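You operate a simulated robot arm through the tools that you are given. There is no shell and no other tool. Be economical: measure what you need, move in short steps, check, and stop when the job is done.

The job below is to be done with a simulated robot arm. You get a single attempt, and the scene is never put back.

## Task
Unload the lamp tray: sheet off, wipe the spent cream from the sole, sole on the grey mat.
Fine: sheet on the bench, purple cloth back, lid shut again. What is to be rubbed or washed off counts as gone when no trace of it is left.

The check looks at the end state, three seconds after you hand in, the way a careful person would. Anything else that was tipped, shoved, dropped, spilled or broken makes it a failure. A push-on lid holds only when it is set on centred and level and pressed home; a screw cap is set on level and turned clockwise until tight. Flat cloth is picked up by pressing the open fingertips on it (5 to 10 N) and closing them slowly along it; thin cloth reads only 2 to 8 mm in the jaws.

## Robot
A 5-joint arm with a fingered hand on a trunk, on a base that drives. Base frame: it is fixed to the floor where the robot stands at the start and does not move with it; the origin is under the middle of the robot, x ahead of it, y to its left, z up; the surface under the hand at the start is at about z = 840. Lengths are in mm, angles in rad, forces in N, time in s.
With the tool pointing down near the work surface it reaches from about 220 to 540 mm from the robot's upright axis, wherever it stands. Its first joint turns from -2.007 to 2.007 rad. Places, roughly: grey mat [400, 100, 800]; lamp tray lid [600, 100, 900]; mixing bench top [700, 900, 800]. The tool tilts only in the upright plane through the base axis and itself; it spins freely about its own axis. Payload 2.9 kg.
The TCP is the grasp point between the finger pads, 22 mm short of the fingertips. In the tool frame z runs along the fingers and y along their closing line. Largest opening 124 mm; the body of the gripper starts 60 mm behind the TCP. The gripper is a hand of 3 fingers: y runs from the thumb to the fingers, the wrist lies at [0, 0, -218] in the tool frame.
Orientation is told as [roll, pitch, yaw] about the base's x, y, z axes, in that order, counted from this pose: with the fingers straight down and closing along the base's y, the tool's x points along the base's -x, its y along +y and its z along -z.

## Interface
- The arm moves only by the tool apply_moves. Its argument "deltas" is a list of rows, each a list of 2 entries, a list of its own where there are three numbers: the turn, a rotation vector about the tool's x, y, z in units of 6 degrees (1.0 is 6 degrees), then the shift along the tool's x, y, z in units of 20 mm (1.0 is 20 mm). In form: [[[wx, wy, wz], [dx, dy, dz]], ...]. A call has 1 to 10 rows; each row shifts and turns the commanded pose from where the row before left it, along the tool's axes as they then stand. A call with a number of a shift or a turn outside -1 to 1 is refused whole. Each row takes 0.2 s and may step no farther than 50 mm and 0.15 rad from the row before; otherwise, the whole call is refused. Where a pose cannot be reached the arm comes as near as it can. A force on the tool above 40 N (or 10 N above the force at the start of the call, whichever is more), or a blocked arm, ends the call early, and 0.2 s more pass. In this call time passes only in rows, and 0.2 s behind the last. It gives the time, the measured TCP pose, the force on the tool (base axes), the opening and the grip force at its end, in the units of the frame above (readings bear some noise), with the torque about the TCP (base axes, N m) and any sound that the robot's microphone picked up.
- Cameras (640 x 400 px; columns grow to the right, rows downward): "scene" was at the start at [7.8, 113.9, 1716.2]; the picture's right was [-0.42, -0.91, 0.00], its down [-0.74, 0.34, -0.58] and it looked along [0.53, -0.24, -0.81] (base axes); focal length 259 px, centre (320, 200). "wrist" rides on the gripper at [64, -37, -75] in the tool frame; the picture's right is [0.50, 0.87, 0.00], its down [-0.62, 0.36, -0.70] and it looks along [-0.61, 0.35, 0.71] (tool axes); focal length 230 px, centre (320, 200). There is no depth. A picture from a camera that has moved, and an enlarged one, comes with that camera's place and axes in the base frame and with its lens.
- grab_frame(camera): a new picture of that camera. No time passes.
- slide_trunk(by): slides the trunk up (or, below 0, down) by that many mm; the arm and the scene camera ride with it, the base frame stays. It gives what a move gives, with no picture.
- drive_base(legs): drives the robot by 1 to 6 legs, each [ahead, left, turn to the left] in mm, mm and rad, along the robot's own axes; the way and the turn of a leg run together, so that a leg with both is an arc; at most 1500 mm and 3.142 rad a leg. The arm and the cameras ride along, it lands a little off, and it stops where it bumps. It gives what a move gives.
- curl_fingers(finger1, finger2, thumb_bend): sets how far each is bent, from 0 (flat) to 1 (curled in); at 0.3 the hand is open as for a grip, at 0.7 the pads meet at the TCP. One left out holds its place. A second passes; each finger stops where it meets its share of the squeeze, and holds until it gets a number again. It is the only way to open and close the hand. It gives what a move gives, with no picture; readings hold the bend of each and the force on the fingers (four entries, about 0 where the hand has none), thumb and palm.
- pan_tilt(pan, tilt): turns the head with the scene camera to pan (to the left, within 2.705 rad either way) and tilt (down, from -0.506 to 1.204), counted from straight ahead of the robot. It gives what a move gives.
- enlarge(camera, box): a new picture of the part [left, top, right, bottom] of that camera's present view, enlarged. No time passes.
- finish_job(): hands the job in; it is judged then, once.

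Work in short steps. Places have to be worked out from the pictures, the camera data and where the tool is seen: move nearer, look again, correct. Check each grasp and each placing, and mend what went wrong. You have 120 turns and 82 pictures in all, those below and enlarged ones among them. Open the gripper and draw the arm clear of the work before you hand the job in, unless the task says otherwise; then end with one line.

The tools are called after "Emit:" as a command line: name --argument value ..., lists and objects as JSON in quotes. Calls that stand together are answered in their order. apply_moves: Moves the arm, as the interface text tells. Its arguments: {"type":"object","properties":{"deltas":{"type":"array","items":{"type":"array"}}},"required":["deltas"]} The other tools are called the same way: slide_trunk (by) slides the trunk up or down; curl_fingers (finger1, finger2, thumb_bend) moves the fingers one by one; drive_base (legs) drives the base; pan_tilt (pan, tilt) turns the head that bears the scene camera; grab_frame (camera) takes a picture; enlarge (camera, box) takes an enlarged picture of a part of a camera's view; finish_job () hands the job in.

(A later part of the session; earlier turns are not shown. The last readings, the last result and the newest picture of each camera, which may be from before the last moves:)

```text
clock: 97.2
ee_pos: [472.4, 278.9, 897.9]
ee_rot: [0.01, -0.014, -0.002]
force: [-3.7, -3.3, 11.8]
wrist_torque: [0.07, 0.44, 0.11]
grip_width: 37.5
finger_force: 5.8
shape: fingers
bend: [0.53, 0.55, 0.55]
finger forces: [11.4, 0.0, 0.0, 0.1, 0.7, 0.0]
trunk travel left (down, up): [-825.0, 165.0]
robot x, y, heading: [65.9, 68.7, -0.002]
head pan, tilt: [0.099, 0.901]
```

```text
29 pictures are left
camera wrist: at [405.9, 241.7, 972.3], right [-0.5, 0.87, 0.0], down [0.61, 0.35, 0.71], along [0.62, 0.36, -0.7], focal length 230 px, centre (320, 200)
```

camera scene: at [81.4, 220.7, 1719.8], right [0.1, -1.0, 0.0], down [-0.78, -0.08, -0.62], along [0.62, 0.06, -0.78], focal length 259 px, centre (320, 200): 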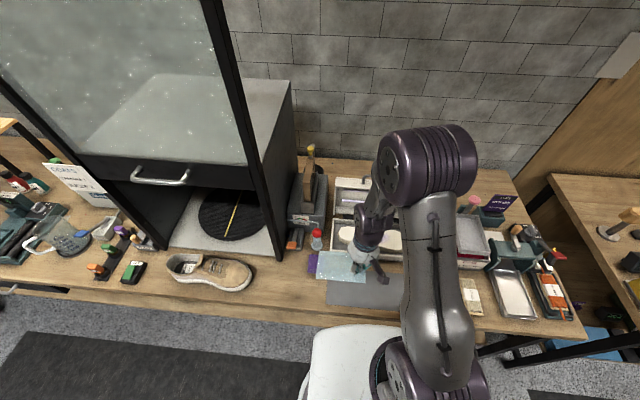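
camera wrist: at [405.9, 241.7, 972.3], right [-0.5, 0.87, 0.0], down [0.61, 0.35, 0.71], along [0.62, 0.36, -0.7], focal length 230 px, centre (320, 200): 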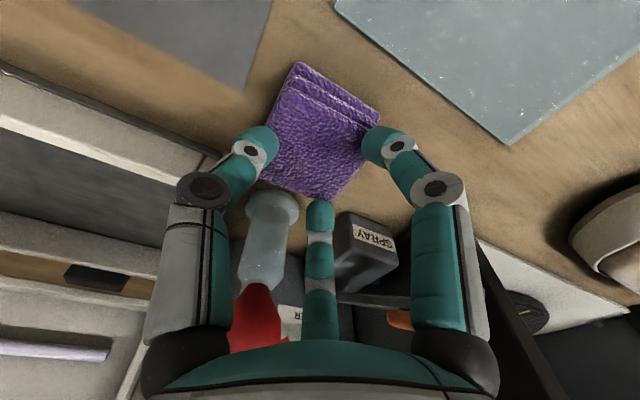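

The cloth is a thick folded pad (about 28 mm). I'll rise, open wider, and grip it around its sides instead.

Emit:
apply_moves --deltas '[[[0, 0, 0], [0, 0, -0.8]], [[0, 0, 0], [0.1, -0.1, -0.5]], [[0, 0, 0], [0, 0, 0]]]'

Emit:
curl_fingers --finger1 0.38 --finger2 0.38 --thumb_bend 0.42

Emit:
enlarge --camera "wrist" --box '[160, 40, 480, 240]'

```text
clock: 98.0
ee_pos: [470.6, 279.4, 923.3]
ee_rot: [0.007, -0.013, -0.001]
force: [-0.6, 0.4, 1.1]
wrist_torque: [0.02, 0.0, 0.02]
grip_width: 36.1
finger_force: 0.1
shape: fingers
bend: [0.55, 0.55, 0.55]
finger forces: [0.1, 0.0, 0.0, 0.1, 0.0, 0.0]
trunk travel left (down, up): [-825.0, 165.0]
robot x, y, heading: [63.5, 70.4, -0.001]
head pan, tilt: [0.099, 0.901]
```

```text
clock: 99.0
ee_pos: [471.1, 277.4, 923.1]
ee_rot: [0.008, -0.012, 0.0]
force: [0.0, 0.5, 0.4]
wrist_torque: [0.0, 0.04, 0.04]
grip_width: 76.8
finger_force: 0.0
shape: fingers
bend: [0.38, 0.38, 0.42]
finger forces: [0.0, 0.0, 0.0, 0.0, 0.0, 0.0]
trunk travel left (down, up): [-825.0, 165.0]
robot x, y, heading: [64.6, 65.9, 0.005]
head pan, tilt: [0.099, 0.901]
```

```text
2.00 times, centred on (320, 140) of wrist
camera zoom: at [404.9, 241.1, 997.4], right [-0.5, 0.87, 0.0], down [0.61, 0.35, 0.71], along [0.62, 0.36, -0.7], focal length 460 px, centre (320, 320)
```

zoom: 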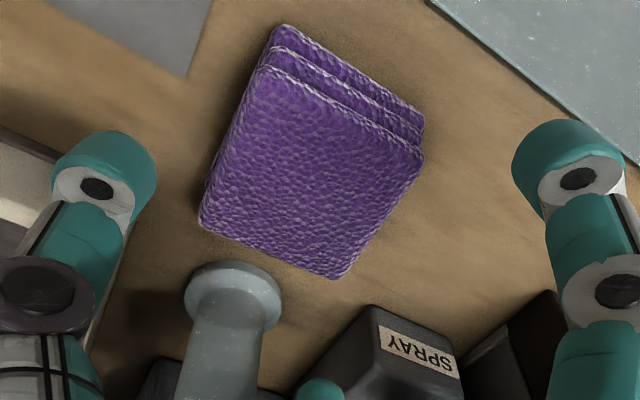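

The fingers clear the cloth corners, with finger 2 passing between the pad and the bottle. I'll centre on (462, 271), bend finger 1 a bit to stay off the sheet, and descend gently around the pad.

Emit:
curl_fingers --finger1 0.44

Emit:
apply_moves --deltas '[[[0, 0, 0], [0.45, -0.32, 0]], [[0, 0, 0], [0, 0, 0.6]], [[0, 0, 0], [0, 0, 0.5]], [[0, 0, 0], [0, 0, 0]]]'

Emit:
grab_frame --camera "wrist"

```text
clock: 100.0
ee_pos: [471.9, 278.3, 922.7]
ee_rot: [0.008, -0.013, 0.0]
force: [-0.2, 0.4, -0.8]
wrist_torque: [0.0, 0.02, 0.04]
grip_width: 69.3
finger_force: 0.0
shape: fingers
bend: [0.44, 0.38, 0.42]
finger forces: [0.0, 0.0, 0.0, 0.0, 0.1, 0.0]
trunk travel left (down, up): [-825.0, 165.0]
robot x, y, heading: [65.0, 67.4, -0.003]
head pan, tilt: [0.099, 0.901]
```

```text
clock: 101.0
ee_pos: [460.9, 270.6, 900.0]
ee_rot: [0.007, -0.012, -0.002]
force: [0.3, -0.7, 0.4]
wrist_torque: [0.0, 0.01, 0.0]
grip_width: 69.4
finger_force: 0.1
shape: fingers
bend: [0.44, 0.38, 0.42]
finger forces: [0.0, 0.0, 0.0, 0.0, 0.1, 0.0]
trunk travel left (down, up): [-825.0, 165.0]
robot x, y, heading: [66.0, 63.9, 0.002]
head pan, tilt: [0.099, 0.901]
```

```text
27 pictures are left
camera wrist: at [395.9, 234.3, 975.4], right [-0.5, 0.87, 0.0], down [0.61, 0.35, 0.71], along [0.62, 0.36, -0.7], focal length 230 px, centre (320, 200)
```

wrist: 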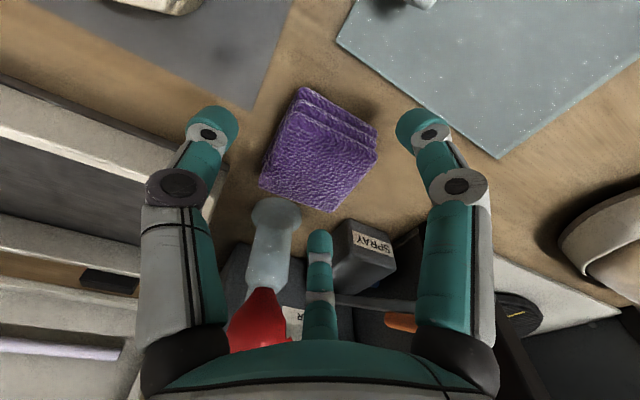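

All tips clear the pad. I'll go down another 16 mm and close.

Emit:
apply_moves --deltas '[[[0, 0, 0], [0, 0, 0.4]], [[0, 0, 0], [0, 0, 0.35]], [[0, 0, 0], [0, 0, 0]]]'

Emit:
curl_fingers --finger1 0.65 --finger2 0.65 --thumb_bend 0.65

Emit:
grab_frame --camera "wrist"

```text
clock: 101.8
ee_pos: [462.9, 270.9, 886.8]
ee_rot: [0.01, -0.014, -0.001]
force: [0.2, 0.0, -0.1]
wrist_torque: [0.01, 0.01, 0.0]
grip_width: 69.1
finger_force: 0.0
shape: fingers
bend: [0.44, 0.38, 0.42]
finger forces: [0.1, 0.0, 0.1, 0.0, 0.0, 0.0]
trunk travel left (down, up): [-825.0, 165.0]
robot x, y, heading: [61.1, 70.2, -0.001]
head pan, tilt: [0.099, 0.901]
```

```text
clock: 102.8
ee_pos: [462.4, 271.0, 885.9]
ee_rot: [0.007, -0.013, -0.002]
force: [0.2, -0.9, 0.5]
wrist_torque: [-0.01, -0.02, 0.03]
grip_width: 42.4
finger_force: 13.8
shape: fingers
bend: [0.51, 0.45, 0.56]
finger forces: [7.6, 8.6, 0.0, 0.1, 10.3, 0.0]
trunk travel left (down, up): [-825.0, 165.0]
robot x, y, heading: [64.9, 66.9, -0.001]
head pan, tilt: [0.099, 0.901]
```

```text
26 pictures are left
camera wrist: at [396.3, 234.5, 960.7], right [-0.5, 0.87, 0.0], down [0.61, 0.35, 0.71], along [0.62, 0.36, -0.7], focal length 230 px, centre (320, 200)
```

wrist: 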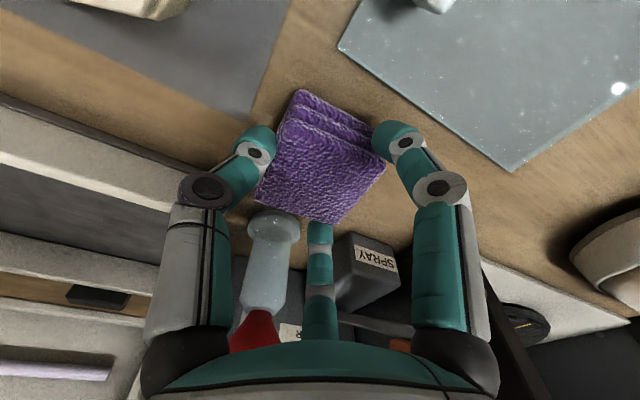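

The pad is held around its sides with about 8–10 N per digit. I'll lift it and carry it across high, past the toe end, so the scene camera gets a clear view of the sole.

Emit:
apply_moves --deltas '[[[0, 0, 0], [0, 0, -0.5]], [[0, 0, 0], [0, 0, -0.9]], [[0, 0, 0], [0, 0, -0.9]], [[0, 0, 0], [0, 0, -0.9]], [[0, 0, 0], [0.3, -0.5, -0.9]], [[0, 0, 0], [0.3, -0.95, 0]], [[0, 0, 0], [0.3, -0.95, 0]], [[0, 0, 0], [0.3, -0.95, 0]], [[0, 0, 0], [0.3, -0.95, 0]], [[0, 0, 0], [0.3, -0.95, 0]]]'

Emit:
apply_moves --deltas '[[[0, 0, 0], [0.3, -0.95, 0]], [[0, 0, 0], [0.3, -0.95, 0]], [[0, 0, 0], [0.3, -0.95, 0]], [[0, 0, 0], [0.3, -0.95, 0]], [[0, 0, 0], [0, -0.95, 0]], [[0, 0, 0], [0, -0.95, 0]], [[0, 0, 0], [0, -0.95, 0]], [[0, 0, 0], [0, -0.95, 0]], [[0, 0, 0], [0, -0.95, 0]], [[0, 0, 0], [0, -0.95, 0]]]'

Emit:
enlarge --camera "scene" --box '[300, 220, 450, 310]'

```text
clock: 105.0
ee_pos: [424.2, 163.0, 966.4]
ee_rot: [0.005, -0.015, 0.001]
force: [-0.7, 0.0, 0.0]
wrist_torque: [0.03, 0.04, 0.01]
grip_width: 41.9
finger_force: 12.5
shape: fingers
bend: [0.51, 0.45, 0.57]
finger forces: [7.7, 8.6, 0.1, 0.0, 9.6, 0.0]
trunk travel left (down, up): [-825.0, 165.0]
robot x, y, heading: [68.0, 62.2, -0.002]
head pan, tilt: [0.099, 0.901]
```

```text
clock: 107.2
ee_pos: [400.9, -24.7, 964.2]
ee_rot: [-0.002, -0.008, 0.0]
force: [-0.5, 0.8, -0.4]
wrist_torque: [-0.01, 0.01, -0.01]
grip_width: 41.2
finger_force: 12.5
shape: fingers
bend: [0.51, 0.45, 0.57]
finger forces: [7.7, 8.7, 0.0, 0.0, 9.2, 0.0]
trunk travel left (down, up): [-825.0, 165.0]
robot x, y, heading: [63.2, 66.8, 0.002]
head pan, tilt: [0.099, 0.901]
```

```text
4.27 times, centred on (375, 265) of scene
camera zoom: at [81.4, 218.7, 1720.0], right [0.1, -1.0, 0.0], down [-0.78, -0.08, -0.62], along [0.62, 0.06, -0.78], focal length 1104 px, centre (85, -77)
```

zoom: 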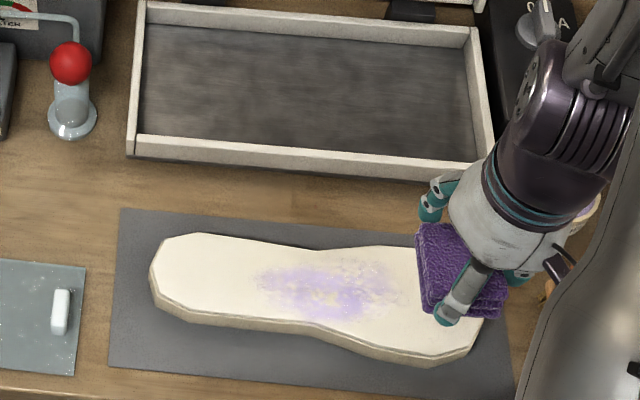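

I have a clear view: cream covers about x 386–434, y -3–122 on the sole, whose top is at z≈870. The pad is above the clean toe end, so I'll lower it to light contact.

Emit:
apply_moves --deltas '[[[0, 0, 0], [-0.2, 0.3, 0.9]], [[0, 0, 0], [0, 0, 0.9]], [[0, 0, 0], [0, 0, 0.3]], [[0, 0, 0], [0, 0, 0.15]], [[0, 0, 0], [0, 0, 0]]]'

Emit:
apply_moves --deltas '[[[0, 0, 0], [0, 0, 0.2]], [[0, 0, 0], [0, 0, 0]]]'

```text
clock: 108.4
ee_pos: [405.7, -17.7, 920.6]
ee_rot: [-0.004, -0.01, 0.001]
force: [-0.5, 0.2, -0.6]
wrist_torque: [0.0, 0.0, -0.02]
grip_width: 41.1
finger_force: 13.0
shape: fingers
bend: [0.51, 0.45, 0.57]
finger forces: [7.8, 8.7, 0.1, 0.0, 9.1, 0.1]
trunk travel left (down, up): [-825.0, 165.0]
robot x, y, heading: [62.9, 66.2, -0.002]
head pan, tilt: [0.099, 0.901]
```

```text
clock: 109.0
ee_pos: [405.9, -18.1, 915.7]
ee_rot: [-0.003, -0.009, 0.0]
force: [0.0, 0.1, 0.1]
wrist_torque: [0.06, 0.0, 0.0]
grip_width: 41.4
finger_force: 12.5
shape: fingers
bend: [0.51, 0.45, 0.57]
finger forces: [7.9, 8.7, 0.0, 0.0, 9.1, 0.0]
trunk travel left (down, up): [-825.0, 165.0]
robot x, y, heading: [69.8, 66.8, -0.001]
head pan, tilt: [0.099, 0.901]
```

Emit:
apply_moves --deltas '[[[0, 0, 0], [0, 0, 0.15]], [[0, 0, 0], [0, 0, 0]]]'

Emit:
apply_moves --deltas '[[[0, 0, 0], [0, 0, 0.15]], [[0, 0, 0], [0, 0, 0]]]'

```text
clock: 109.6
ee_pos: [404.9, -17.6, 913.6]
ee_rot: [-0.004, -0.012, -0.003]
force: [0.1, -3.9, 16.3]
wrist_torque: [0.03, -0.11, -0.04]
grip_width: 40.5
finger_force: 13.9
shape: fingers
bend: [0.52, 0.45, 0.58]
finger forces: [8.3, 9.4, 0.1, 0.1, 10.4, 0.0]
trunk travel left (down, up): [-825.0, 165.0]
robot x, y, heading: [68.0, 72.3, 0.001]
head pan, tilt: [0.099, 0.901]
```

```text
clock: 110.2
ee_pos: [405.9, -17.9, 910.9]
ee_rot: [-0.003, -0.014, -0.003]
force: [2.1, -7.7, 21.6]
wrist_torque: [-0.01, -0.12, -0.05]
grip_width: 39.5
finger_force: 15.7
shape: fingers
bend: [0.52, 0.45, 0.59]
finger forces: [9.8, 10.9, 0.1, 0.1, 10.4, 0.1]
trunk travel left (down, up): [-825.0, 165.0]
robot x, y, heading: [61.2, 68.6, 0.001]
head pan, tilt: [0.099, 0.901]
```

Contact is at about 914. I'll ease to a lighter press and stroke along +y over the cream.

Emit:
apply_moves --deltas '[[[0, 0, 0], [0, 0, -0.15]], [[0, 0, 0], [0, 0.5, 0]], [[0, 0, 0], [0, 0.7, 0]], [[0, 0, 0], [0, 0.7, 0]], [[0, 0, 0], [0, 0.7, 0]], [[0, 0, 0], [0, 0.7, 0]], [[0, 0, 0], [0, 0.7, 0]], [[0, 0, 0], [0, 0.7, 0]], [[0, 0, 0], [0, 0.7, 0]], [[0, 0, 0], [0, 0, 0]]]'

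Emit:
enlarge --camera "scene" --box '[300, 220, 450, 310]'

```text
clock: 112.4
ee_pos: [405.3, 90.1, 914.0]
ee_rot: [0.001, -0.014, 0.0]
force: [0.2, 0.2, 0.4]
wrist_torque: [0.0, 0.0, 0.03]
grip_width: 39.7
finger_force: 13.2
shape: fingers
bend: [0.52, 0.45, 0.59]
finger forces: [8.4, 9.3, 0.0, 0.1, 8.4, 0.0]
trunk travel left (down, up): [-825.0, 165.0]
robot x, y, heading: [63.1, 68.5, 0.001]
head pan, tilt: [0.099, 0.901]
```

```text
4.27 times, centred on (375, 265) of scene
camera zoom: at [81.6, 219.2, 1720.0], right [0.1, -1.0, 0.0], down [-0.78, -0.08, -0.62], along [0.62, 0.06, -0.78], focal length 1104 px, centre (85, -77)
```

zoom: 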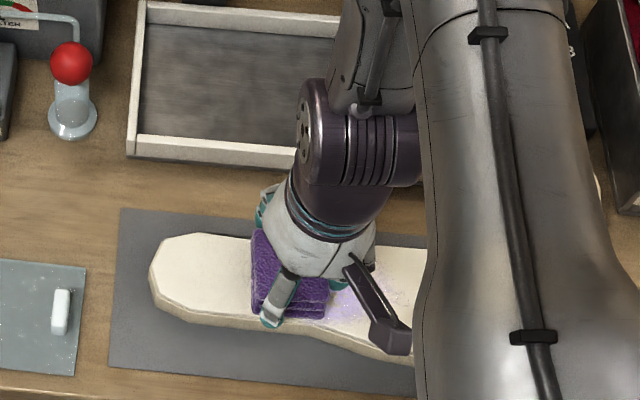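

Contact was lost. I'll lower about 3 mm and go on with a stroke to the left, then the return.

Emit:
apply_moves --deltas '[[[0, 0, 0], [0, 0, 0.13]], [[0, 0, 0], [0, 0.5, 0]], [[0, 0, 0], [0, 0.7, 0]], [[0, 0, 0], [0, 0, 0]]]'

```text
clock: 113.4
ee_pos: [406.4, 113.5, 912.2]
ee_rot: [0.002, -0.013, -0.001]
force: [0.3, -4.3, 6.7]
wrist_torque: [-0.06, 0.02, 0.01]
grip_width: 39.8
finger_force: 14.3
shape: fingers
bend: [0.52, 0.45, 0.58]
finger forces: [9.4, 9.7, 0.1, 0.0, 9.4, 0.1]
trunk travel left (down, up): [-825.0, 165.0]
robot x, y, heading: [63.9, 64.6, 0.002]
head pan, tilt: [0.099, 0.901]
```

That's a good press of about 7 N. I'll stroke back along -y over the cream.

Emit:
apply_moves --deltas '[[[0, 0, 0], [0, -0.5, 0.05]], [[0, 0, 0], [0, -0.75, 0]], [[0, 0, 0], [0, -0.75, 0]], [[0, 0, 0], [0, -0.75, 0]], [[0, 0, 0], [0, -0.75, 0]], [[0, 0, 0], [0, -0.75, 0]], [[0, 0, 0], [0, -0.75, 0]], [[0, 0, 0], [0, -0.75, 0]], [[0, 0, 0], [0, -0.75, 0]], [[0, 0, 0], [0, 0, 0]]]'

Emit:
enlarge --camera "scene" --box '[300, 220, 450, 310]'

```text
clock: 115.6
ee_pos: [405.1, -15.0, 909.8]
ee_rot: [-0.005, -0.01, -0.001]
force: [-0.3, 3.6, 6.5]
wrist_torque: [0.18, -0.02, 0.08]
grip_width: 35.3
finger_force: 11.9
shape: fingers
bend: [0.52, 0.45, 0.61]
finger forces: [9.0, 9.0, 0.0, 0.1, 5.9, 0.0]
trunk travel left (down, up): [-825.0, 165.0]
robot x, y, heading: [64.3, 67.6, -0.001]
head pan, tilt: [0.099, 0.901]
```

```text
4.27 times, centred on (375, 265) of scene
camera zoom: at [80.7, 221.4, 1719.8], right [0.1, -1.0, 0.0], down [-0.78, -0.08, -0.62], along [0.62, 0.06, -0.78], focal length 1104 px, centre (85, -77)
```

zoom: 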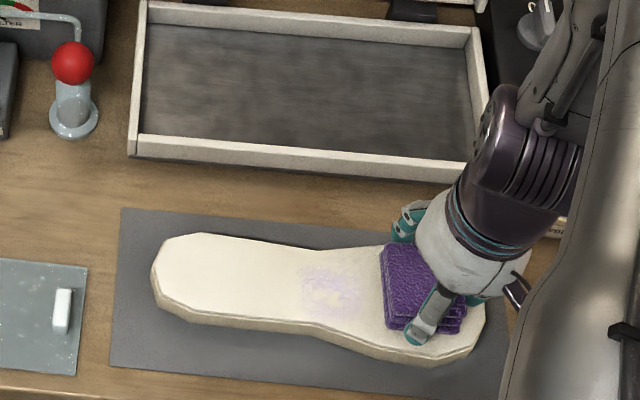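

The cream is mostly gone, with a faint patch left near mid-sole. I'll make another pass.

Emit:
apply_moves --deltas '[[[0, 0, 0], [0, 0.5, 0]], [[0, 0, 0], [0, 0.75, 0]], [[0, 0, 0], [0, 0.75, 0]], [[0, 0, 0], [0, 0.75, 0]], [[0, 0, 0], [0, 0.75, 0.05]], [[0, 0, 0], [0, 0.75, 0]], [[0, 0, 0], [0, 0.75, 0]], [[0, 0, 0], [0, 0.4, 0]], [[0, 0, 0], [0, 0, 0]]]'

Emit:
apply_moves --deltas '[[[0, 0, 0], [0, -0.5, 0]], [[0, 0, 0], [0, -0.75, 0]], [[0, 0, 0], [0, -0.75, 0]], [[0, 0, 0], [0, -0.75, 0]], [[0, 0, 0], [0, -0.75, 0]], [[0, 0, 0], [0, -0.75, 0]], [[0, 0, 0], [0, -0.75, 0]], [[0, 0, 0], [0, -0.4, 0]], [[0, 0, 0], [0, 0, 0]]]'

Emit:
enlarge --camera "scene" --box '[300, 220, 450, 310]'

```text
clock: 117.6
ee_pos: [405.1, 92.7, 909.7]
ee_rot: [0.001, -0.014, 0.0]
force: [0.0, -1.9, 3.0]
wrist_torque: [0.06, 0.01, -0.02]
grip_width: 35.7
finger_force: 13.1
shape: fingers
bend: [0.52, 0.45, 0.61]
finger forces: [10.3, 10.2, 0.1, 0.1, 5.5, 0.0]
trunk travel left (down, up): [-825.0, 165.0]
robot x, y, heading: [63.8, 67.1, 0.001]
head pan, tilt: [0.099, 0.901]
```

```text
clock: 119.6
ee_pos: [405.8, -16.1, 908.3]
ee_rot: [-0.004, -0.011, 0.001]
force: [-1.2, 2.4, 4.7]
wrist_torque: [0.14, 0.0, 0.0]
grip_width: 34.2
finger_force: 11.1
shape: fingers
bend: [0.52, 0.46, 0.61]
finger forces: [8.7, 8.6, 0.1, 0.1, 4.6, 0.1]
trunk travel left (down, up): [-825.0, 165.0]
robot x, y, heading: [60.2, 68.5, -0.004]
head pan, tilt: [0.099, 0.901]
```

```text
4.27 times, centred on (375, 265) of scene
camera zoom: at [80.8, 220.9, 1719.8], right [0.1, -1.0, 0.0], down [-0.78, -0.08, -0.62], along [0.62, 0.06, -0.78], focal length 1104 px, centre (85, -77)
```

zoom: 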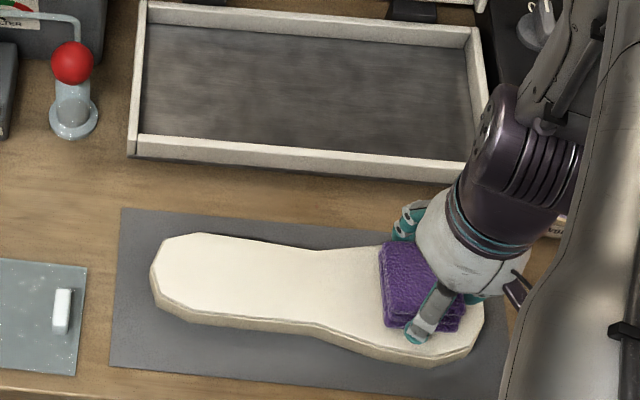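

It looks clean. I'll lift and step aside to inspect the whole sole closely.

Emit:
apply_moves --deltas '[[[0, 0, 0], [0, 0, -0.6]], [[0, 0, 0], [0, 0, -0.9]], [[0, 0, 0], [0, 0, -0.9]], [[0, 0, 0], [0, -0.5, -0.9]], [[0, 0, 0], [0, -0.9, 0]], [[0, 0, 0], [0, -0.9, 0]], [[0, 0, 0], [0, -0.9, 0]], [[0, 0, 0], [0, 0, 0]]]'

Emit:
enlarge --camera "scene" --box '[330, 240, 430, 305]'

Emit:
grab_frame --camera "wrist"

```text
clock: 121.4
ee_pos: [405.3, -78.7, 974.8]
ee_rot: [-0.002, -0.005, 0.001]
force: [0.8, -0.1, -0.2]
wrist_torque: [0.0, 0.02, 0.0]
grip_width: 34.3
finger_force: 11.0
shape: fingers
bend: [0.52, 0.46, 0.61]
finger forces: [9.3, 9.2, 0.0, 0.0, 4.6, 0.0]
trunk travel left (down, up): [-825.0, 165.0]
robot x, y, heading: [65.6, 67.2, -0.002]
head pan, tilt: [0.099, 0.901]
```

```text
6.15 times, centred on (380, 272) of scene
camera zoom: at [81.8, 220.1, 1719.9], right [0.1, -1.0, 0.0], down [-0.78, -0.08, -0.62], along [0.62, 0.06, -0.78], focal length 1592 px, centre (-49, -246)
```

zoom: 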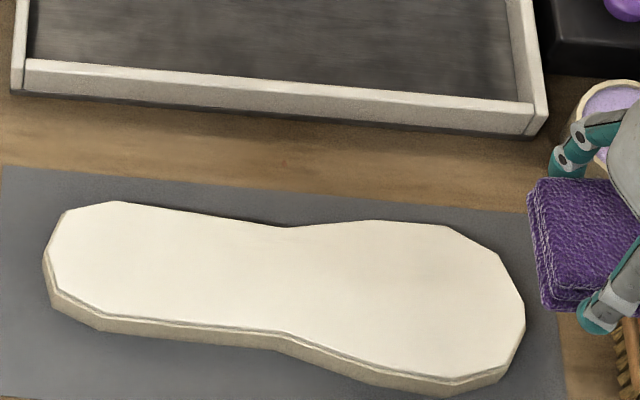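

```text
20 pictures are left
camera wrist: at [339.3, -116.5, 1049.6], right [-0.5, 0.87, -0.01], down [0.61, 0.36, 0.7], along [0.61, 0.35, -0.71], focal length 230 px, centre (320, 200)
```

wrist: 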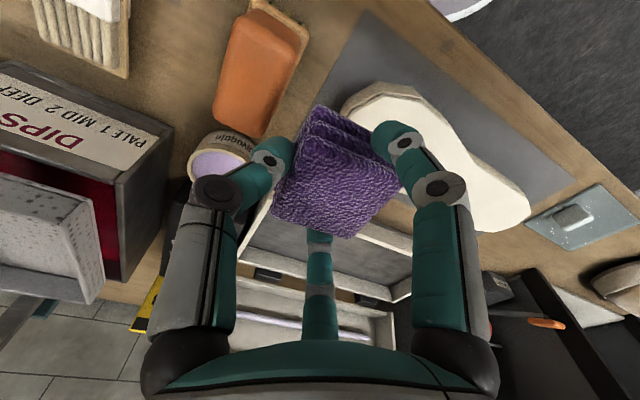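

The sole is spotless and well inside the mat. Now I'll return the cloth to where it was: TCP (462, 271), yaw 0.

Emit:
apply_moves --deltas '[[[0, 0, 0], [0, 0.97, 0]], [[0, 0, 0], [0, 0.97, 0]], [[0, 0, 0], [0, 0.97, 0]], [[0, 0, 0], [0, 0.97, 0]], [[0, 0, 0], [0, 0.97, 0]], [[0, 0, 0], [0, 0.97, 0]], [[0, 0, 0], [0, 0.97, 0]], [[0, 0, 0], [0, 0.97, 0]], [[0, 0, 0], [0, 0.97, 0]], [[0, 0, 0], [0, 0.97, 0]]]'

Emit:
apply_moves --deltas '[[[0, 0, 0], [-0.2, 0.97, 0]], [[0, 0, 0], [-0.3, 0.97, 0]], [[0, 0, 0], [-0.4, 0.97, 0]], [[0, 0, 0], [-0.4, 0.97, 0]], [[0, 0, 0], [-0.4, 0.97, 0]], [[0, 0, 0], [-0.4, 0.97, 0]], [[0, 0, 0], [-0.4, 0.97, 0]], [[0, 0, 0], [-0.35, 0.9, 0]], [[0, 0, 0], [0, 0, 0.9]], [[0, 0, 0], [0, 0, 0]]]'

Emit:
grab_frame --camera "wrist"

```text
clock: 123.6
ee_pos: [404.1, 114.2, 975.2]
ee_rot: [0.001, -0.014, -0.003]
force: [0.5, -0.3, -1.0]
wrist_torque: [-0.01, -0.01, 0.02]
grip_width: 34.2
finger_force: 11.3
shape: fingers
bend: [0.52, 0.46, 0.61]
finger forces: [9.3, 9.4, 0.0, 0.0, 4.2, 0.0]
trunk travel left (down, up): [-825.0, 165.0]
robot x, y, heading: [65.2, 69.0, 0.003]
head pan, tilt: [0.099, 0.901]
```

```text
clock: 125.8
ee_pos: [462.6, 267.2, 958.7]
ee_rot: [0.007, -0.011, -0.002]
force: [0.2, -0.2, 0.0]
wrist_torque: [-0.01, 0.01, 0.05]
grip_width: 33.9
finger_force: 11.4
shape: fingers
bend: [0.52, 0.46, 0.62]
finger forces: [9.4, 9.4, 0.0, 0.0, 3.9, 0.0]
trunk travel left (down, up): [-825.0, 165.0]
robot x, y, heading: [64.1, 65.2, -0.002]
head pan, tilt: [0.099, 0.901]
```

```text
19 pictures are left
camera wrist: at [396.4, 230.7, 1033.7], right [-0.5, 0.87, 0.0], down [0.61, 0.35, 0.71], along [0.62, 0.36, -0.7], focal length 230 px, centre (320, 200)
```

wrist: 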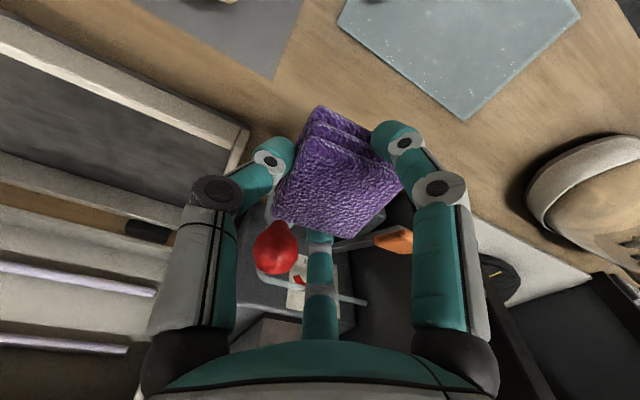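

The pad slid about 9 mm in the hand along +y, so I'll compensate and lower to the bench.

Emit:
apply_moves --deltas '[[[0, 0, 0], [0, -0.25, 0.9]], [[0, 0, 0], [0, 0, 0.9]], [[0, 0, 0], [0, 0, 0.9]], [[0, 0, 0], [0, 0, 0.5]], [[0, 0, 0], [0, 0, 0.2]], [[0, 0, 0], [0, 0, 0]]]'

Emit:
apply_moves --deltas '[[[0, 0, 0], [0, 0, 0.2]], [[0, 0, 0], [0, 0, 0]]]'

```text
clock: 127.2
ee_pos: [464.2, 264.3, 892.0]
ee_rot: [0.007, -0.011, 0.0]
force: [-1.0, 0.7, -0.7]
wrist_torque: [0.01, 0.01, 0.01]
grip_width: 33.9
finger_force: 11.5
shape: fingers
bend: [0.52, 0.46, 0.62]
finger forces: [9.4, 9.4, 0.0, 0.1, 4.0, 0.0]
trunk travel left (down, up): [-825.0, 165.0]
robot x, y, heading: [64.2, 70.0, -0.001]
head pan, tilt: [0.099, 0.901]
```

```text
clock: 127.8
ee_pos: [463.8, 262.8, 888.3]
ee_rot: [0.007, -0.011, 0.0]
force: [0.0, 0.3, -0.2]
wrist_torque: [0.0, 0.03, -0.01]
grip_width: 33.8
finger_force: 10.6
shape: fingers
bend: [0.52, 0.46, 0.62]
finger forces: [9.5, 9.4, 0.1, 0.1, 4.0, 0.1]
trunk travel left (down, up): [-825.0, 165.0]
robot x, y, heading: [66.0, 64.9, 0.002]
head pan, tilt: [0.099, 0.901]
```

Emit:
apply_moves --deltas '[[[0, 0, 0], [0, 0, 0.2]], [[0, 0, 0], [0, 0, 0]]]'

Emit:
apply_moves --deltas '[[[0, 0, 0], [0, 0, 0.15]], [[0, 0, 0], [0, 0, 0]]]'

```text
clock: 128.4
ee_pos: [463.3, 263.3, 883.5]
ee_rot: [0.006, -0.013, 0.0]
force: [0.0, -0.2, 0.0]
wrist_torque: [-0.02, 0.01, -0.01]
grip_width: 33.8
finger_force: 11.0
shape: fingers
bend: [0.52, 0.46, 0.62]
finger forces: [9.3, 9.4, 0.0, 0.1, 3.9, 0.0]
trunk travel left (down, up): [-825.0, 165.0]
robot x, y, heading: [61.1, 66.0, -0.001]
head pan, tilt: [0.099, 0.901]
```

```text
clock: 129.0
ee_pos: [464.0, 263.0, 880.0]
ee_rot: [0.006, -0.012, 0.0]
force: [0.7, -0.3, 0.0]
wrist_torque: [0.0, 0.0, 0.01]
grip_width: 33.8
finger_force: 11.4
shape: fingers
bend: [0.52, 0.46, 0.62]
finger forces: [9.3, 9.4, 0.0, 0.0, 3.9, 0.0]
trunk travel left (down, up): [-825.0, 165.0]
robot x, y, heading: [65.2, 64.2, 0.0]
head pan, tilt: [0.099, 0.901]
```

Emit:
apply_moves --deltas '[[[0, 0, 0], [0, 0, 0.15]], [[0, 0, 0], [0, 0, 0]]]'

Emit:
grab_frame --camera "wrist"

```text
clock: 129.6
ee_pos: [464.0, 263.6, 877.9]
ee_rot: [0.009, -0.014, -0.001]
force: [0.8, -0.2, 10.5]
wrist_torque: [0.13, -0.01, -0.01]
grip_width: 33.5
finger_force: 11.8
shape: fingers
bend: [0.52, 0.46, 0.62]
finger forces: [9.3, 9.9, 0.0, 0.0, 4.8, 0.0]
trunk travel left (down, up): [-825.0, 165.0]
robot x, y, heading: [63.6, 69.9, 0.004]
head pan, tilt: [0.099, 0.901]
```

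```text
18 pictures are left
camera wrist: at [397.4, 226.0, 952.5], right [-0.5, 0.87, 0.0], down [0.61, 0.35, 0.71], along [0.62, 0.36, -0.7], focal length 230 px, centre (320, 200)
```

wrist: 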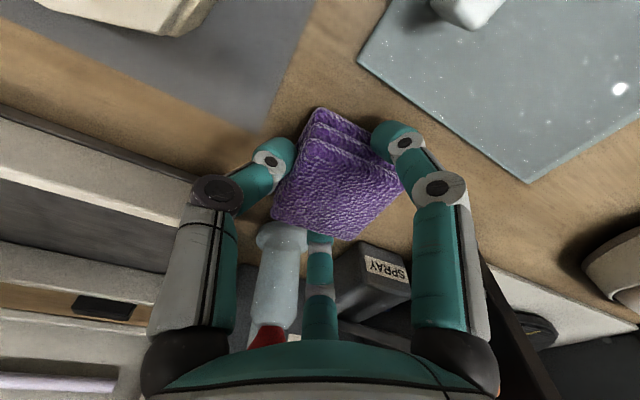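

The cloth is resting on the bench. I'll release mainly with the thumb and finger 1, since finger 2 is close to the bottle, then rise straight up.

Emit:
curl_fingers --finger1 0.44 --finger2 0.43 --thumb_bend 0.46

Emit:
apply_moves --deltas '[[[0, 0, 0], [0, 0, -0.3]], [[0, 0, 0], [0, 0, -0.5]], [[0, 0, 0], [0, 0, -0.9]], [[0, 0, 0], [0, 0, -0.9]], [[0, 0, 0], [0, 0, -0.9]], [[0, 0, 0], [0, 0, -0.9]], [[0, 0, 0], [0, 0, -0.9]], [[0, 0, 0], [0, 0, 0]]]'

Emit:
grab_frame --camera "wrist"

```text
clock: 130.6
ee_pos: [463.9, 262.8, 877.4]
ee_rot: [0.008, -0.01, 0.001]
force: [-0.1, -0.3, -0.3]
wrist_torque: [-0.03, -0.02, 0.01]
grip_width: 62.8
finger_force: 0.0
shape: fingers
bend: [0.44, 0.43, 0.46]
finger forces: [0.0, 0.1, 0.0, 0.0, 0.0, 0.0]
trunk travel left (down, up): [-825.0, 165.0]
robot x, y, heading: [66.1, 68.5, -0.003]
head pan, tilt: [0.099, 0.901]
```

```text
clock: 132.4
ee_pos: [462.3, 261.7, 983.6]
ee_rot: [0.007, -0.012, -0.001]
force: [0.2, 0.1, 0.2]
wrist_torque: [0.03, 0.02, 0.01]
grip_width: 63.2
finger_force: 0.0
shape: fingers
bend: [0.44, 0.43, 0.46]
finger forces: [0.0, 0.0, 0.0, 0.1, 0.0, 0.0]
trunk travel left (down, up): [-825.0, 165.0]
robot x, y, heading: [62.5, 69.7, -0.003]
head pan, tilt: [0.099, 0.901]
```

```text
17 pictures are left
camera wrist: at [395.9, 225.5, 1058.0], right [-0.5, 0.87, 0.0], down [0.61, 0.35, 0.71], along [0.62, 0.36, -0.7], focal length 230 px, centre (320, 200)
```

wrist: 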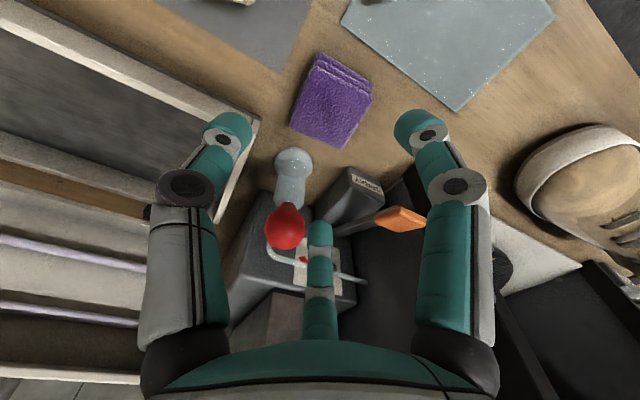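

The cloth is back at its place (≈(456, 273)). Next I'll close the lid. I'll move to the tray's midline at height, spin, and tilt to re-grip the handle.

Emit:
apply_moves --deltas '[[[0, 0, 0], [0, -0.97, -0.6]], [[0, 0, 0], [0, -0.97, -0.6]], [[0, 0, 0], [0, -0.97, -0.6]], [[0, 0, 0], [0, -0.97, -0.6]], [[0, 0, 0], [0, -0.97, -0.6]], [[0, 0, 0], [0, -0.97, -0.6]], [[0, 0, 0], [0, -0.97, -0.6]], [[0, 0, 0], [0, -0.97, -0.6]], [[0, 0, 0], [0, -0.97, -0.6]], [[0, 0, 0], [0, -0.97, -0.6]]]'

Emit:
apply_moves --deltas '[[[0, 0, -1], [0, 0, 0]], [[0, 0, -1], [0, 0, 0]], [[0, 0, -1], [0, 0, 0]], [[0, 0, -1], [0, 0, 0]], [[0, 0, -1], [0, 0, 0]], [[0, 0, -1], [0, 0, 0]], [[0, 0, -1], [0, 0, 0]], [[0, 0, -1], [0, 0, 0]], [[0, 0, -1], [0, 0, 0]], [[0, 0, -1], [0, 0, 0]]]'

Emit:
apply_moves --deltas '[[[0, 0, -1], [0, 0, 0]], [[0, 0, -1], [0, 0, 0]], [[0, 0, -1], [0, 0, 0]], [[0, 0, -0.7], [0, 0, 0]], [[0, 0, 0], [0, 0, 0]]]'

Emit:
apply_moves --deltas '[[[0.99, -0.137, 0], [0, 0, 0]], [[0.99, -0.137, 0], [0, 0, 0]], [[0.99, -0.137, 0], [0, 0, 0]], [[0.99, -0.137, 0], [0, 0, 0]], [[0.99, -0.137, 0], [0, 0, 0]], [[0.99, -0.137, 0], [0, 0, 0]], [[0.99, -0.137, 0], [0, 0, 0]], [[0, 0, 0], [0, 0, 0]]]'

Emit:
curl_fingers --finger1 0.5 --finger2 0.5 --thumb_bend 0.5

Emit:
grab_frame --camera "scene"

Emit:
grab_frame --camera "wrist"

```text
clock: 134.6
ee_pos: [460.3, 67.1, 1102.0]
ee_rot: [0.0, -0.012, -0.001]
force: [-0.6, -0.5, 0.1]
wrist_torque: [-0.03, 0.02, -0.01]
grip_width: 63.0
finger_force: 0.0
shape: fingers
bend: [0.44, 0.43, 0.46]
finger forces: [0.0, 0.0, 0.0, 0.1, 0.0, 0.0]
trunk travel left (down, up): [-825.0, 165.0]
robot x, y, heading: [65.9, 71.1, -0.003]
head pan, tilt: [0.099, 0.901]
```

```text
clock: 136.8
ee_pos: [461.1, 67.6, 1102.2]
ee_rot: [-0.01, -0.007, 1.048]
force: [-0.2, -0.3, 0.2]
wrist_torque: [0.04, -0.02, -0.02]
grip_width: 62.6
finger_force: 0.1
shape: fingers
bend: [0.44, 0.43, 0.46]
finger forces: [0.1, 0.0, 0.0, 0.0, 0.1, 0.0]
trunk travel left (down, up): [-825.0, 165.0]
robot x, y, heading: [64.2, 65.5, -0.001]
head pan, tilt: [0.099, 0.901]
```

```text
clock: 138.0
ee_pos: [460.3, 66.9, 1102.1]
ee_rot: [-0.013, -0.002, 1.435]
force: [0.5, 0.6, 0.6]
wrist_torque: [0.01, 0.02, -0.01]
grip_width: 63.0
finger_force: 0.0
shape: fingers
bend: [0.44, 0.43, 0.46]
finger forces: [0.0, 0.1, 0.0, 0.1, 0.0, 0.1]
trunk travel left (down, up): [-825.0, 165.0]
robot x, y, heading: [64.9, 68.4, -0.003]
head pan, tilt: [0.099, 0.901]
```

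```text
clock: 139.8
ee_pos: [493.0, 70.1, 1099.7]
ee_rot: [-0.74, -0.1, 1.47]
force: [-0.3, 0.0, 0.7]
wrist_torque: [0.02, -0.01, -0.02]
grip_width: 63.2
finger_force: 0.0
shape: fingers
bend: [0.44, 0.43, 0.46]
finger forces: [0.0, 0.0, 0.0, 0.0, 0.0, 0.1]
out of reach, approached as far as the arm can: row 6, 7
trunk travel left (down, up): [-825.0, 165.0]
robot x, y, heading: [65.1, 69.2, -0.003]
head pan, tilt: [0.099, 0.901]
```

```text
clock: 140.8
ee_pos: [492.7, 71.8, 1101.5]
ee_rot: [-0.74, -0.098, 1.469]
force: [-0.3, -0.4, -0.2]
wrist_torque: [-0.02, 0.0, 0.03]
grip_width: 50.2
finger_force: 0.0
shape: fingers
bend: [0.5, 0.5, 0.5]
finger forces: [0.1, 0.0, 0.0, 0.0, 0.1, 0.0]
trunk travel left (down, up): [-825.0, 165.0]
robot x, y, heading: [64.5, 71.9, -0.003]
head pan, tilt: [0.099, 0.901]
```

```text
16 pictures are left
camera scene: at [81.4, 219.7, 1719.9], right [0.1, -1.0, 0.0], down [-0.78, -0.08, -0.62], along [0.62, 0.06, -0.78], focal length 259 px, centre (320, 200)
```

scene: 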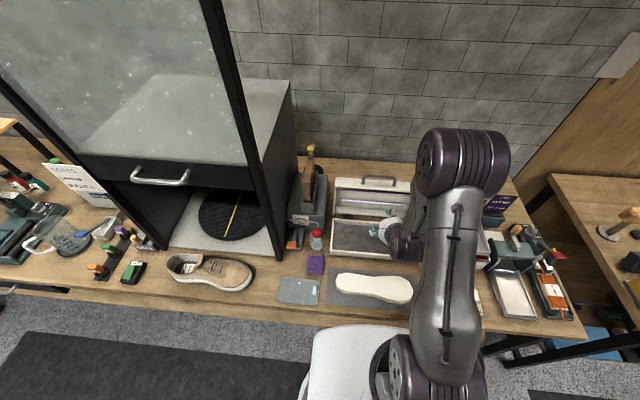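

```text
15 pictures are left
camera wrist: at [461.2, 2.2, 1174.0], right [-0.68, -0.37, -0.63], down [-0.67, 0.66, 0.34], along [0.29, 0.65, -0.7], focal length 230 px, centre (320, 200)
```

wrist: 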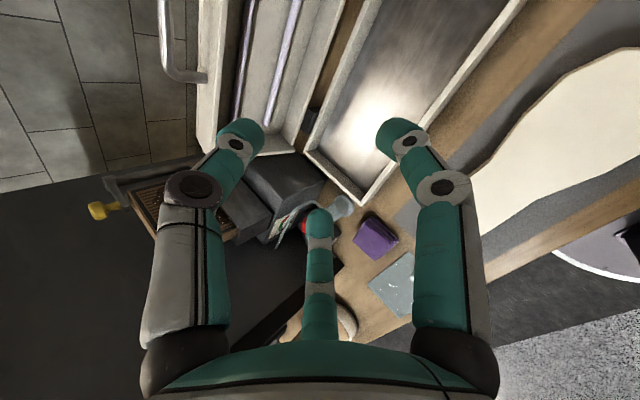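

The bar is now near (722, 72, 1055). I'll move to a pre-grasp point about 70 mm short of it along the tool axis.

Emit:
apply_moves --deltas '[[[0, 0, 0], [-0.125, -0.85, 0.75]], [[0, 0, 0], [-0.125, -0.85, 0.75]], [[0, 0, 0], [-0.125, -0.85, 0.75]], [[0, 0, 0], [-0.125, -0.85, 0.75]], [[0, 0, 0], [-0.125, -0.85, 0.75]], [[0, 0, 0], [-0.125, -0.85, 0.75]], [[0, 0, 0], [-0.125, -0.85, 0.75]], [[0, 0, 0], [-0.125, -0.85, 0.75]], [[0, 0, 0], [0, 0, 0]]]'

Emit:
grab_frame --camera "wrist"

Emit:
enlarge --camera "scene" --box '[310, 150, 430, 240]'

```text
clock: 142.8
ee_pos: [674.5, 71.5, 1103.9]
ee_rot: [-0.741, -0.099, 1.469]
force: [-0.5, -0.8, -0.5]
wrist_torque: [-0.02, -0.01, 0.04]
grip_width: 50.2
finger_force: 0.1
shape: fingers
bend: [0.5, 0.5, 0.5]
finger forces: [0.1, 0.0, 0.1, 0.0, 0.1, 0.1]
trunk travel left (down, up): [-825.0, 165.0]
robot x, y, heading: [62.6, 64.2, 0.004]
head pan, tilt: [0.099, 0.901]
```

```text
14 pictures are left
camera wrist: at [643.9, 3.7, 1179.3], right [-0.68, -0.37, -0.63], down [-0.67, 0.66, 0.34], along [0.29, 0.65, -0.7], focal length 230 px, centre (320, 200)
```

wrist: 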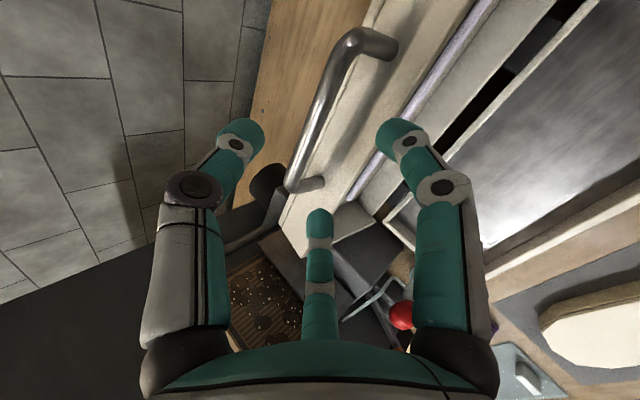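

```text
4.44 times, centred on (370, 195) of scene
camera zoom: at [81.0, 219.7, 1719.9], right [0.1, -1.0, 0.0], down [-0.78, -0.08, -0.62], along [0.62, 0.06, -0.78], focal length 1150 px, centre (98, 222)
```

zoom: 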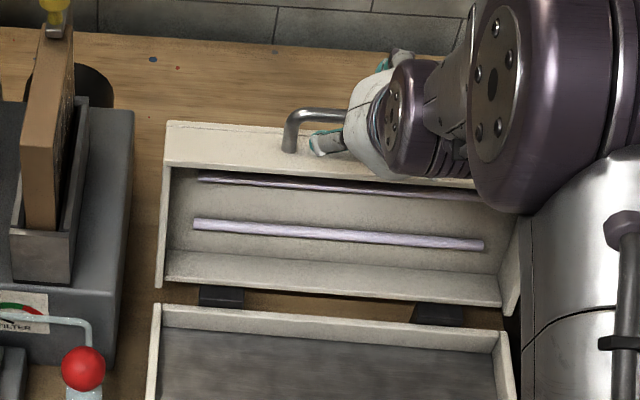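

The bar lies right on the tool axis, about 61 mm ahead (bar ≈ x 720, z 1063). I'll advance so the fingers pass under the bar and the thumb over it, then close.

Emit:
apply_moves --deltas '[[[0, 0, 0], [0, -0.07, 0.66]], [[0, 0, 0], [0, -0.07, 0.66]], [[0, 0, 0], [0, -0.07, 0.66]], [[0, 0, 0], [0, -0.07, 0.66]], [[0, 0, 0], [0, 0, 0]]]'

Emit:
curl_fingers --finger1 0.7 --finger2 0.7 --thumb_bend 0.7

Emit:
grab_frame --camera "wrist"

```text
clock: 144.0
ee_pos: [714.6, 71.0, 1070.5]
ee_rot: [-0.741, -0.099, 1.468]
force: [0.7, 0.5, -0.3]
wrist_torque: [0.0, 0.0, -0.01]
grip_width: 50.0
finger_force: 0.0
shape: fingers
bend: [0.5, 0.5, 0.5]
finger forces: [0.0, 0.0, 0.0, 0.0, 0.0, 0.0]
trunk travel left (down, up): [-825.0, 165.0]
robot x, y, heading: [64.2, 69.7, 0.005]
head pan, tilt: [0.099, 0.901]
```

```text
clock: 145.0
ee_pos: [715.0, 73.2, 1068.4]
ee_rot: [-0.737, -0.098, 1.468]
force: [-5.5, 1.6, -10.3]
wrist_torque: [-0.08, 0.11, 0.12]
grip_width: 4.1
finger_force: 7.9
shape: fingers
bend: [0.66, 0.62, 0.68]
finger forces: [3.6, 9.5, 0.0, 0.0, 1.8, 0.0]
trunk travel left (down, up): [-825.0, 165.0]
robot x, y, heading: [66.3, 70.7, -0.001]
head pan, tilt: [0.099, 0.901]
```

```text
12 pictures are left
camera wrist: at [683.5, 3.8, 1143.3], right [-0.68, -0.37, -0.63], down [-0.67, 0.66, 0.34], along [0.29, 0.65, -0.7], focal length 230 px, centre (320, 200)
```

wrist: 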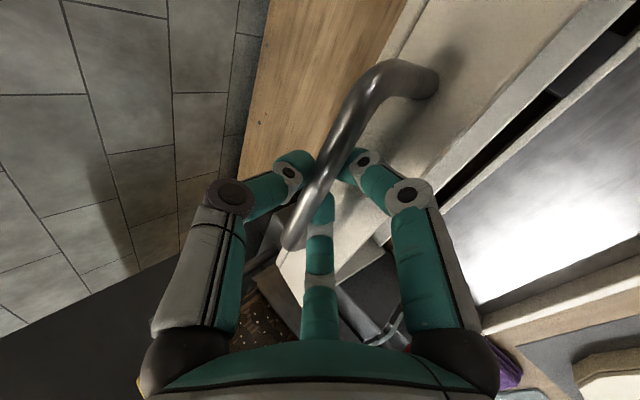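

The bar is gripped. The three known bar positions give the hinge at (650, 902) with radius 175. I'll pull the lid forward along that arc in stages.

Emit:
apply_moves --deltas '[[[0, 0, 0], [0.055, 0.415, -0.835]], [[0, 0, 0], [0.068, 0.5, -0.786]], [[0, 0, 0], [0.08, 0.582, -0.726]], [[0, 0, 0], [0.091, 0.656, -0.66]], [[0, 0, 0], [0, 0, 0]]]'

```text
clock: 146.4
ee_pos: [641.9, 71.5, 1079.9]
ee_rot: [-0.722, -0.095, 1.469]
force: [3.2, 2.5, -28.3]
wrist_torque: [-0.29, 0.14, 0.03]
grip_width: 6.5
finger_force: 13.5
shape: fingers
bend: [0.66, 0.62, 0.68]
finger forces: [6.9, 17.5, 0.0, 0.1, 3.1, 0.1]
trunk travel left (down, up): [-825.0, 165.0]
robot x, y, heading: [61.6, 67.6, -0.002]
head pan, tilt: [0.099, 0.901]
stopped in row 5: the force on the tool passed its limit at 40 N (the readings are from after the stop); the commanded pose is now the measured one
```

The bar pulls the tool down by about 28 N, so my arc is slightly too high. I'll ease down a few mm before continuing.

Emit:
apply_moves --deltas '[[[0, 0, 0], [0.03, 0.2, 0.22]], [[0, 0, 0], [0, 0, 0]]]'

```text
clock: 147.0
ee_pos: [642.6, 71.9, 1076.0]
ee_rot: [-0.735, -0.098, 1.468]
force: [0.6, 0.5, -7.8]
wrist_torque: [-0.12, 0.04, 0.08]
grip_width: 5.3
finger_force: 6.2
shape: fingers
bend: [0.66, 0.62, 0.68]
finger forces: [2.7, 7.0, 0.0, 0.0, 2.8, 0.0]
trunk travel left (down, up): [-825.0, 165.0]
robot x, y, heading: [66.1, 66.5, 0.001]
head pan, tilt: [0.099, 0.901]
```

Emit:
apply_moves --deltas '[[[0, 0, 0], [0.1, 0.75, -0.55]], [[0, 0, 0], [0.11, 0.81, -0.46]], [[0, 0, 0], [0.117, 0.85, -0.39]], [[0, 0, 0], [0, 0, 0]]]'

```text
clock: 148.0
ee_pos: [588.9, 72.0, 1063.8]
ee_rot: [-0.733, -0.098, 1.47]
force: [4.5, 0.8, -11.1]
wrist_torque: [-0.18, 0.0, 0.01]
grip_width: 5.4
finger_force: 7.1
shape: fingers
bend: [0.66, 0.63, 0.68]
finger forces: [2.9, 7.9, 0.1, 0.1, 3.3, 0.0]
trunk travel left (down, up): [-825.0, 165.0]
robot x, y, heading: [65.2, 64.6, -0.0]
head pan, tilt: [0.099, 0.901]
```

Going smoothly at about 11 N. I'll keep following the arc down.

Emit:
apply_moves --deltas '[[[0, 0, 0], [0.123, 0.87, -0.3]], [[0, 0, 0], [0.127, 0.9, -0.2]], [[0, 0, 0], [0.131, 0.916, -0.11]], [[0, 0, 0], [0.133, 0.926, -0.02]], [[0, 0, 0], [0, 0, 0]]]'

```text
clock: 149.2
ee_pos: [526.8, 71.6, 1023.6]
ee_rot: [-0.733, -0.099, 1.469]
force: [4.6, 1.9, -6.3]
wrist_torque: [-0.06, -0.07, 0.0]
grip_width: 5.7
finger_force: 6.3
shape: fingers
bend: [0.67, 0.64, 0.67]
finger forces: [2.6, 5.6, 0.0, 0.0, 4.6, 0.0]
trunk travel left (down, up): [-825.0, 165.0]
robot x, y, heading: [67.2, 66.6, 0.001]
head pan, tilt: [0.099, 0.901]
```

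Emit:
apply_moves --deltas '[[[0, 0, 0], [0.13, 0.9, 0.06]], [[0, 0, 0], [0.13, 0.89, 0.15]], [[0, 0, 0], [0.128, 0.87, 0.25]], [[0, 0, 0], [0.124, 0.84, 0.35]], [[0, 0, 0], [0, 0, 0]]]'

Emit:
grab_frame --camera "wrist"

```text
clock: 150.4
ee_pos: [483.7, 71.1, 964.9]
ee_rot: [-0.735, -0.099, 1.47]
force: [5.2, 2.2, -3.1]
wrist_torque: [-0.03, -0.02, 0.04]
grip_width: 5.8
finger_force: 5.6
shape: fingers
bend: [0.67, 0.64, 0.67]
finger forces: [2.2, 4.4, 0.0, 0.1, 4.9, 0.0]
trunk travel left (down, up): [-825.0, 165.0]
robot x, y, heading: [68.5, 69.6, -0.001]
head pan, tilt: [0.099, 0.901]
```

```text
11 pictures are left
camera wrist: at [453.3, 3.0, 1039.1], right [-0.68, -0.37, -0.63], down [-0.67, 0.66, 0.34], along [0.29, 0.65, -0.7], focal length 230 px, centre (320, 200)
```

wrist: 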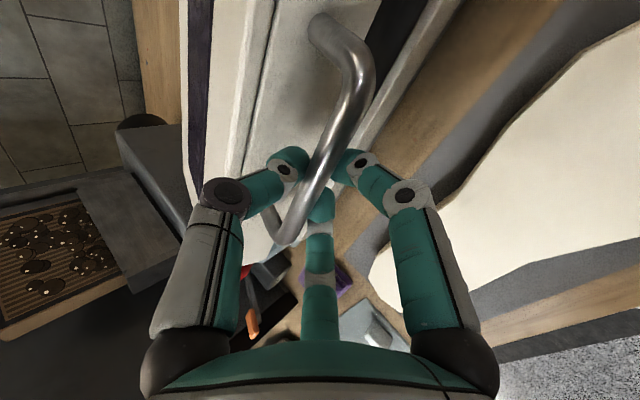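

Nearly shut. I'll ease it down the last part.

Emit:
apply_moves --deltas '[[[0, 0, 0], [0.108, 0.738, 0.366]], [[0, 0, 0], [0.102, 0.7, 0.434]], [[0, 0, 0], [0.08, 0.5, 0.4]], [[0, 0, 0], [0, 0, 0]]]'

```text
clock: 151.4
ee_pos: [471.4, 70.5, 920.4]
ee_rot: [-0.733, -0.099, 1.47]
force: [3.1, 3.0, -1.7]
wrist_torque: [-0.02, -0.06, 0.04]
grip_width: 5.2
finger_force: 5.2
shape: fingers
bend: [0.68, 0.65, 0.67]
finger forces: [2.0, 4.0, 0.0, 0.0, 4.5, 0.1]
trunk travel left (down, up): [-825.0, 165.0]
robot x, y, heading: [67.5, 66.9, 0.001]
head pan, tilt: [0.099, 0.901]
```

Emit:
apply_moves --deltas '[[[0, 0, 0], [0.03, 0.15, 0.16]], [[0, 0, 0], [0.03, 0.13, 0.15]], [[0, 0, 0], [0, 0, 0]]]'

Emit:
apply_moves --deltas '[[[0, 0, 0], [0.03, 0.13, 0.15]], [[0, 0, 0], [0, 0, 0]]]'

Emit:
grab_frame --camera "wrist"

```text
clock: 152.2
ee_pos: [470.7, 70.6, 912.1]
ee_rot: [-0.736, -0.098, 1.469]
force: [1.4, 3.7, -1.7]
wrist_torque: [-0.04, 0.0, 0.05]
grip_width: 4.2
finger_force: 5.5
shape: fingers
bend: [0.68, 0.65, 0.67]
finger forces: [2.0, 4.1, 0.0, 0.0, 3.9, 0.1]
trunk travel left (down, up): [-825.0, 165.0]
robot x, y, heading: [62.8, 67.9, 0.002]
head pan, tilt: [0.099, 0.901]
```

```text
clock: 152.8
ee_pos: [471.2, 70.8, 909.4]
ee_rot: [-0.737, -0.098, 1.468]
force: [0.1, 3.1, 0.5]
wrist_torque: [-0.03, -0.05, 0.04]
grip_width: 3.9
finger_force: 4.4
shape: fingers
bend: [0.68, 0.65, 0.67]
finger forces: [1.3, 3.0, 0.1, 0.0, 4.0, 0.0]
trunk travel left (down, up): [-825.0, 165.0]
robot x, y, heading: [67.0, 69.6, 0.004]
head pan, tilt: [0.099, 0.901]
```

```text
10 pictures are left
camera wrist: at [439.6, 2.3, 983.1], right [-0.68, -0.37, -0.63], down [-0.67, 0.66, 0.34], along [0.29, 0.65, -0.7], focal length 230 px, centre (320, 200)
```

wrist: 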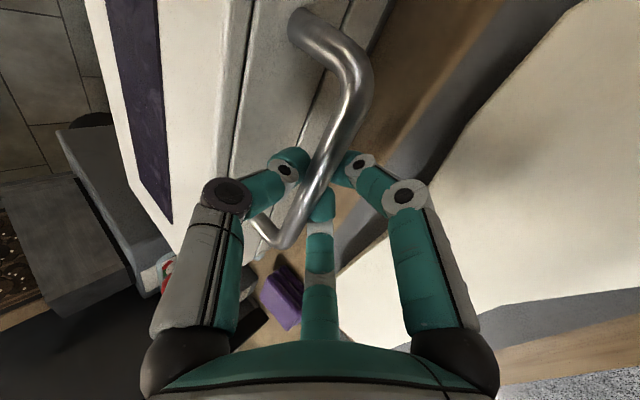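

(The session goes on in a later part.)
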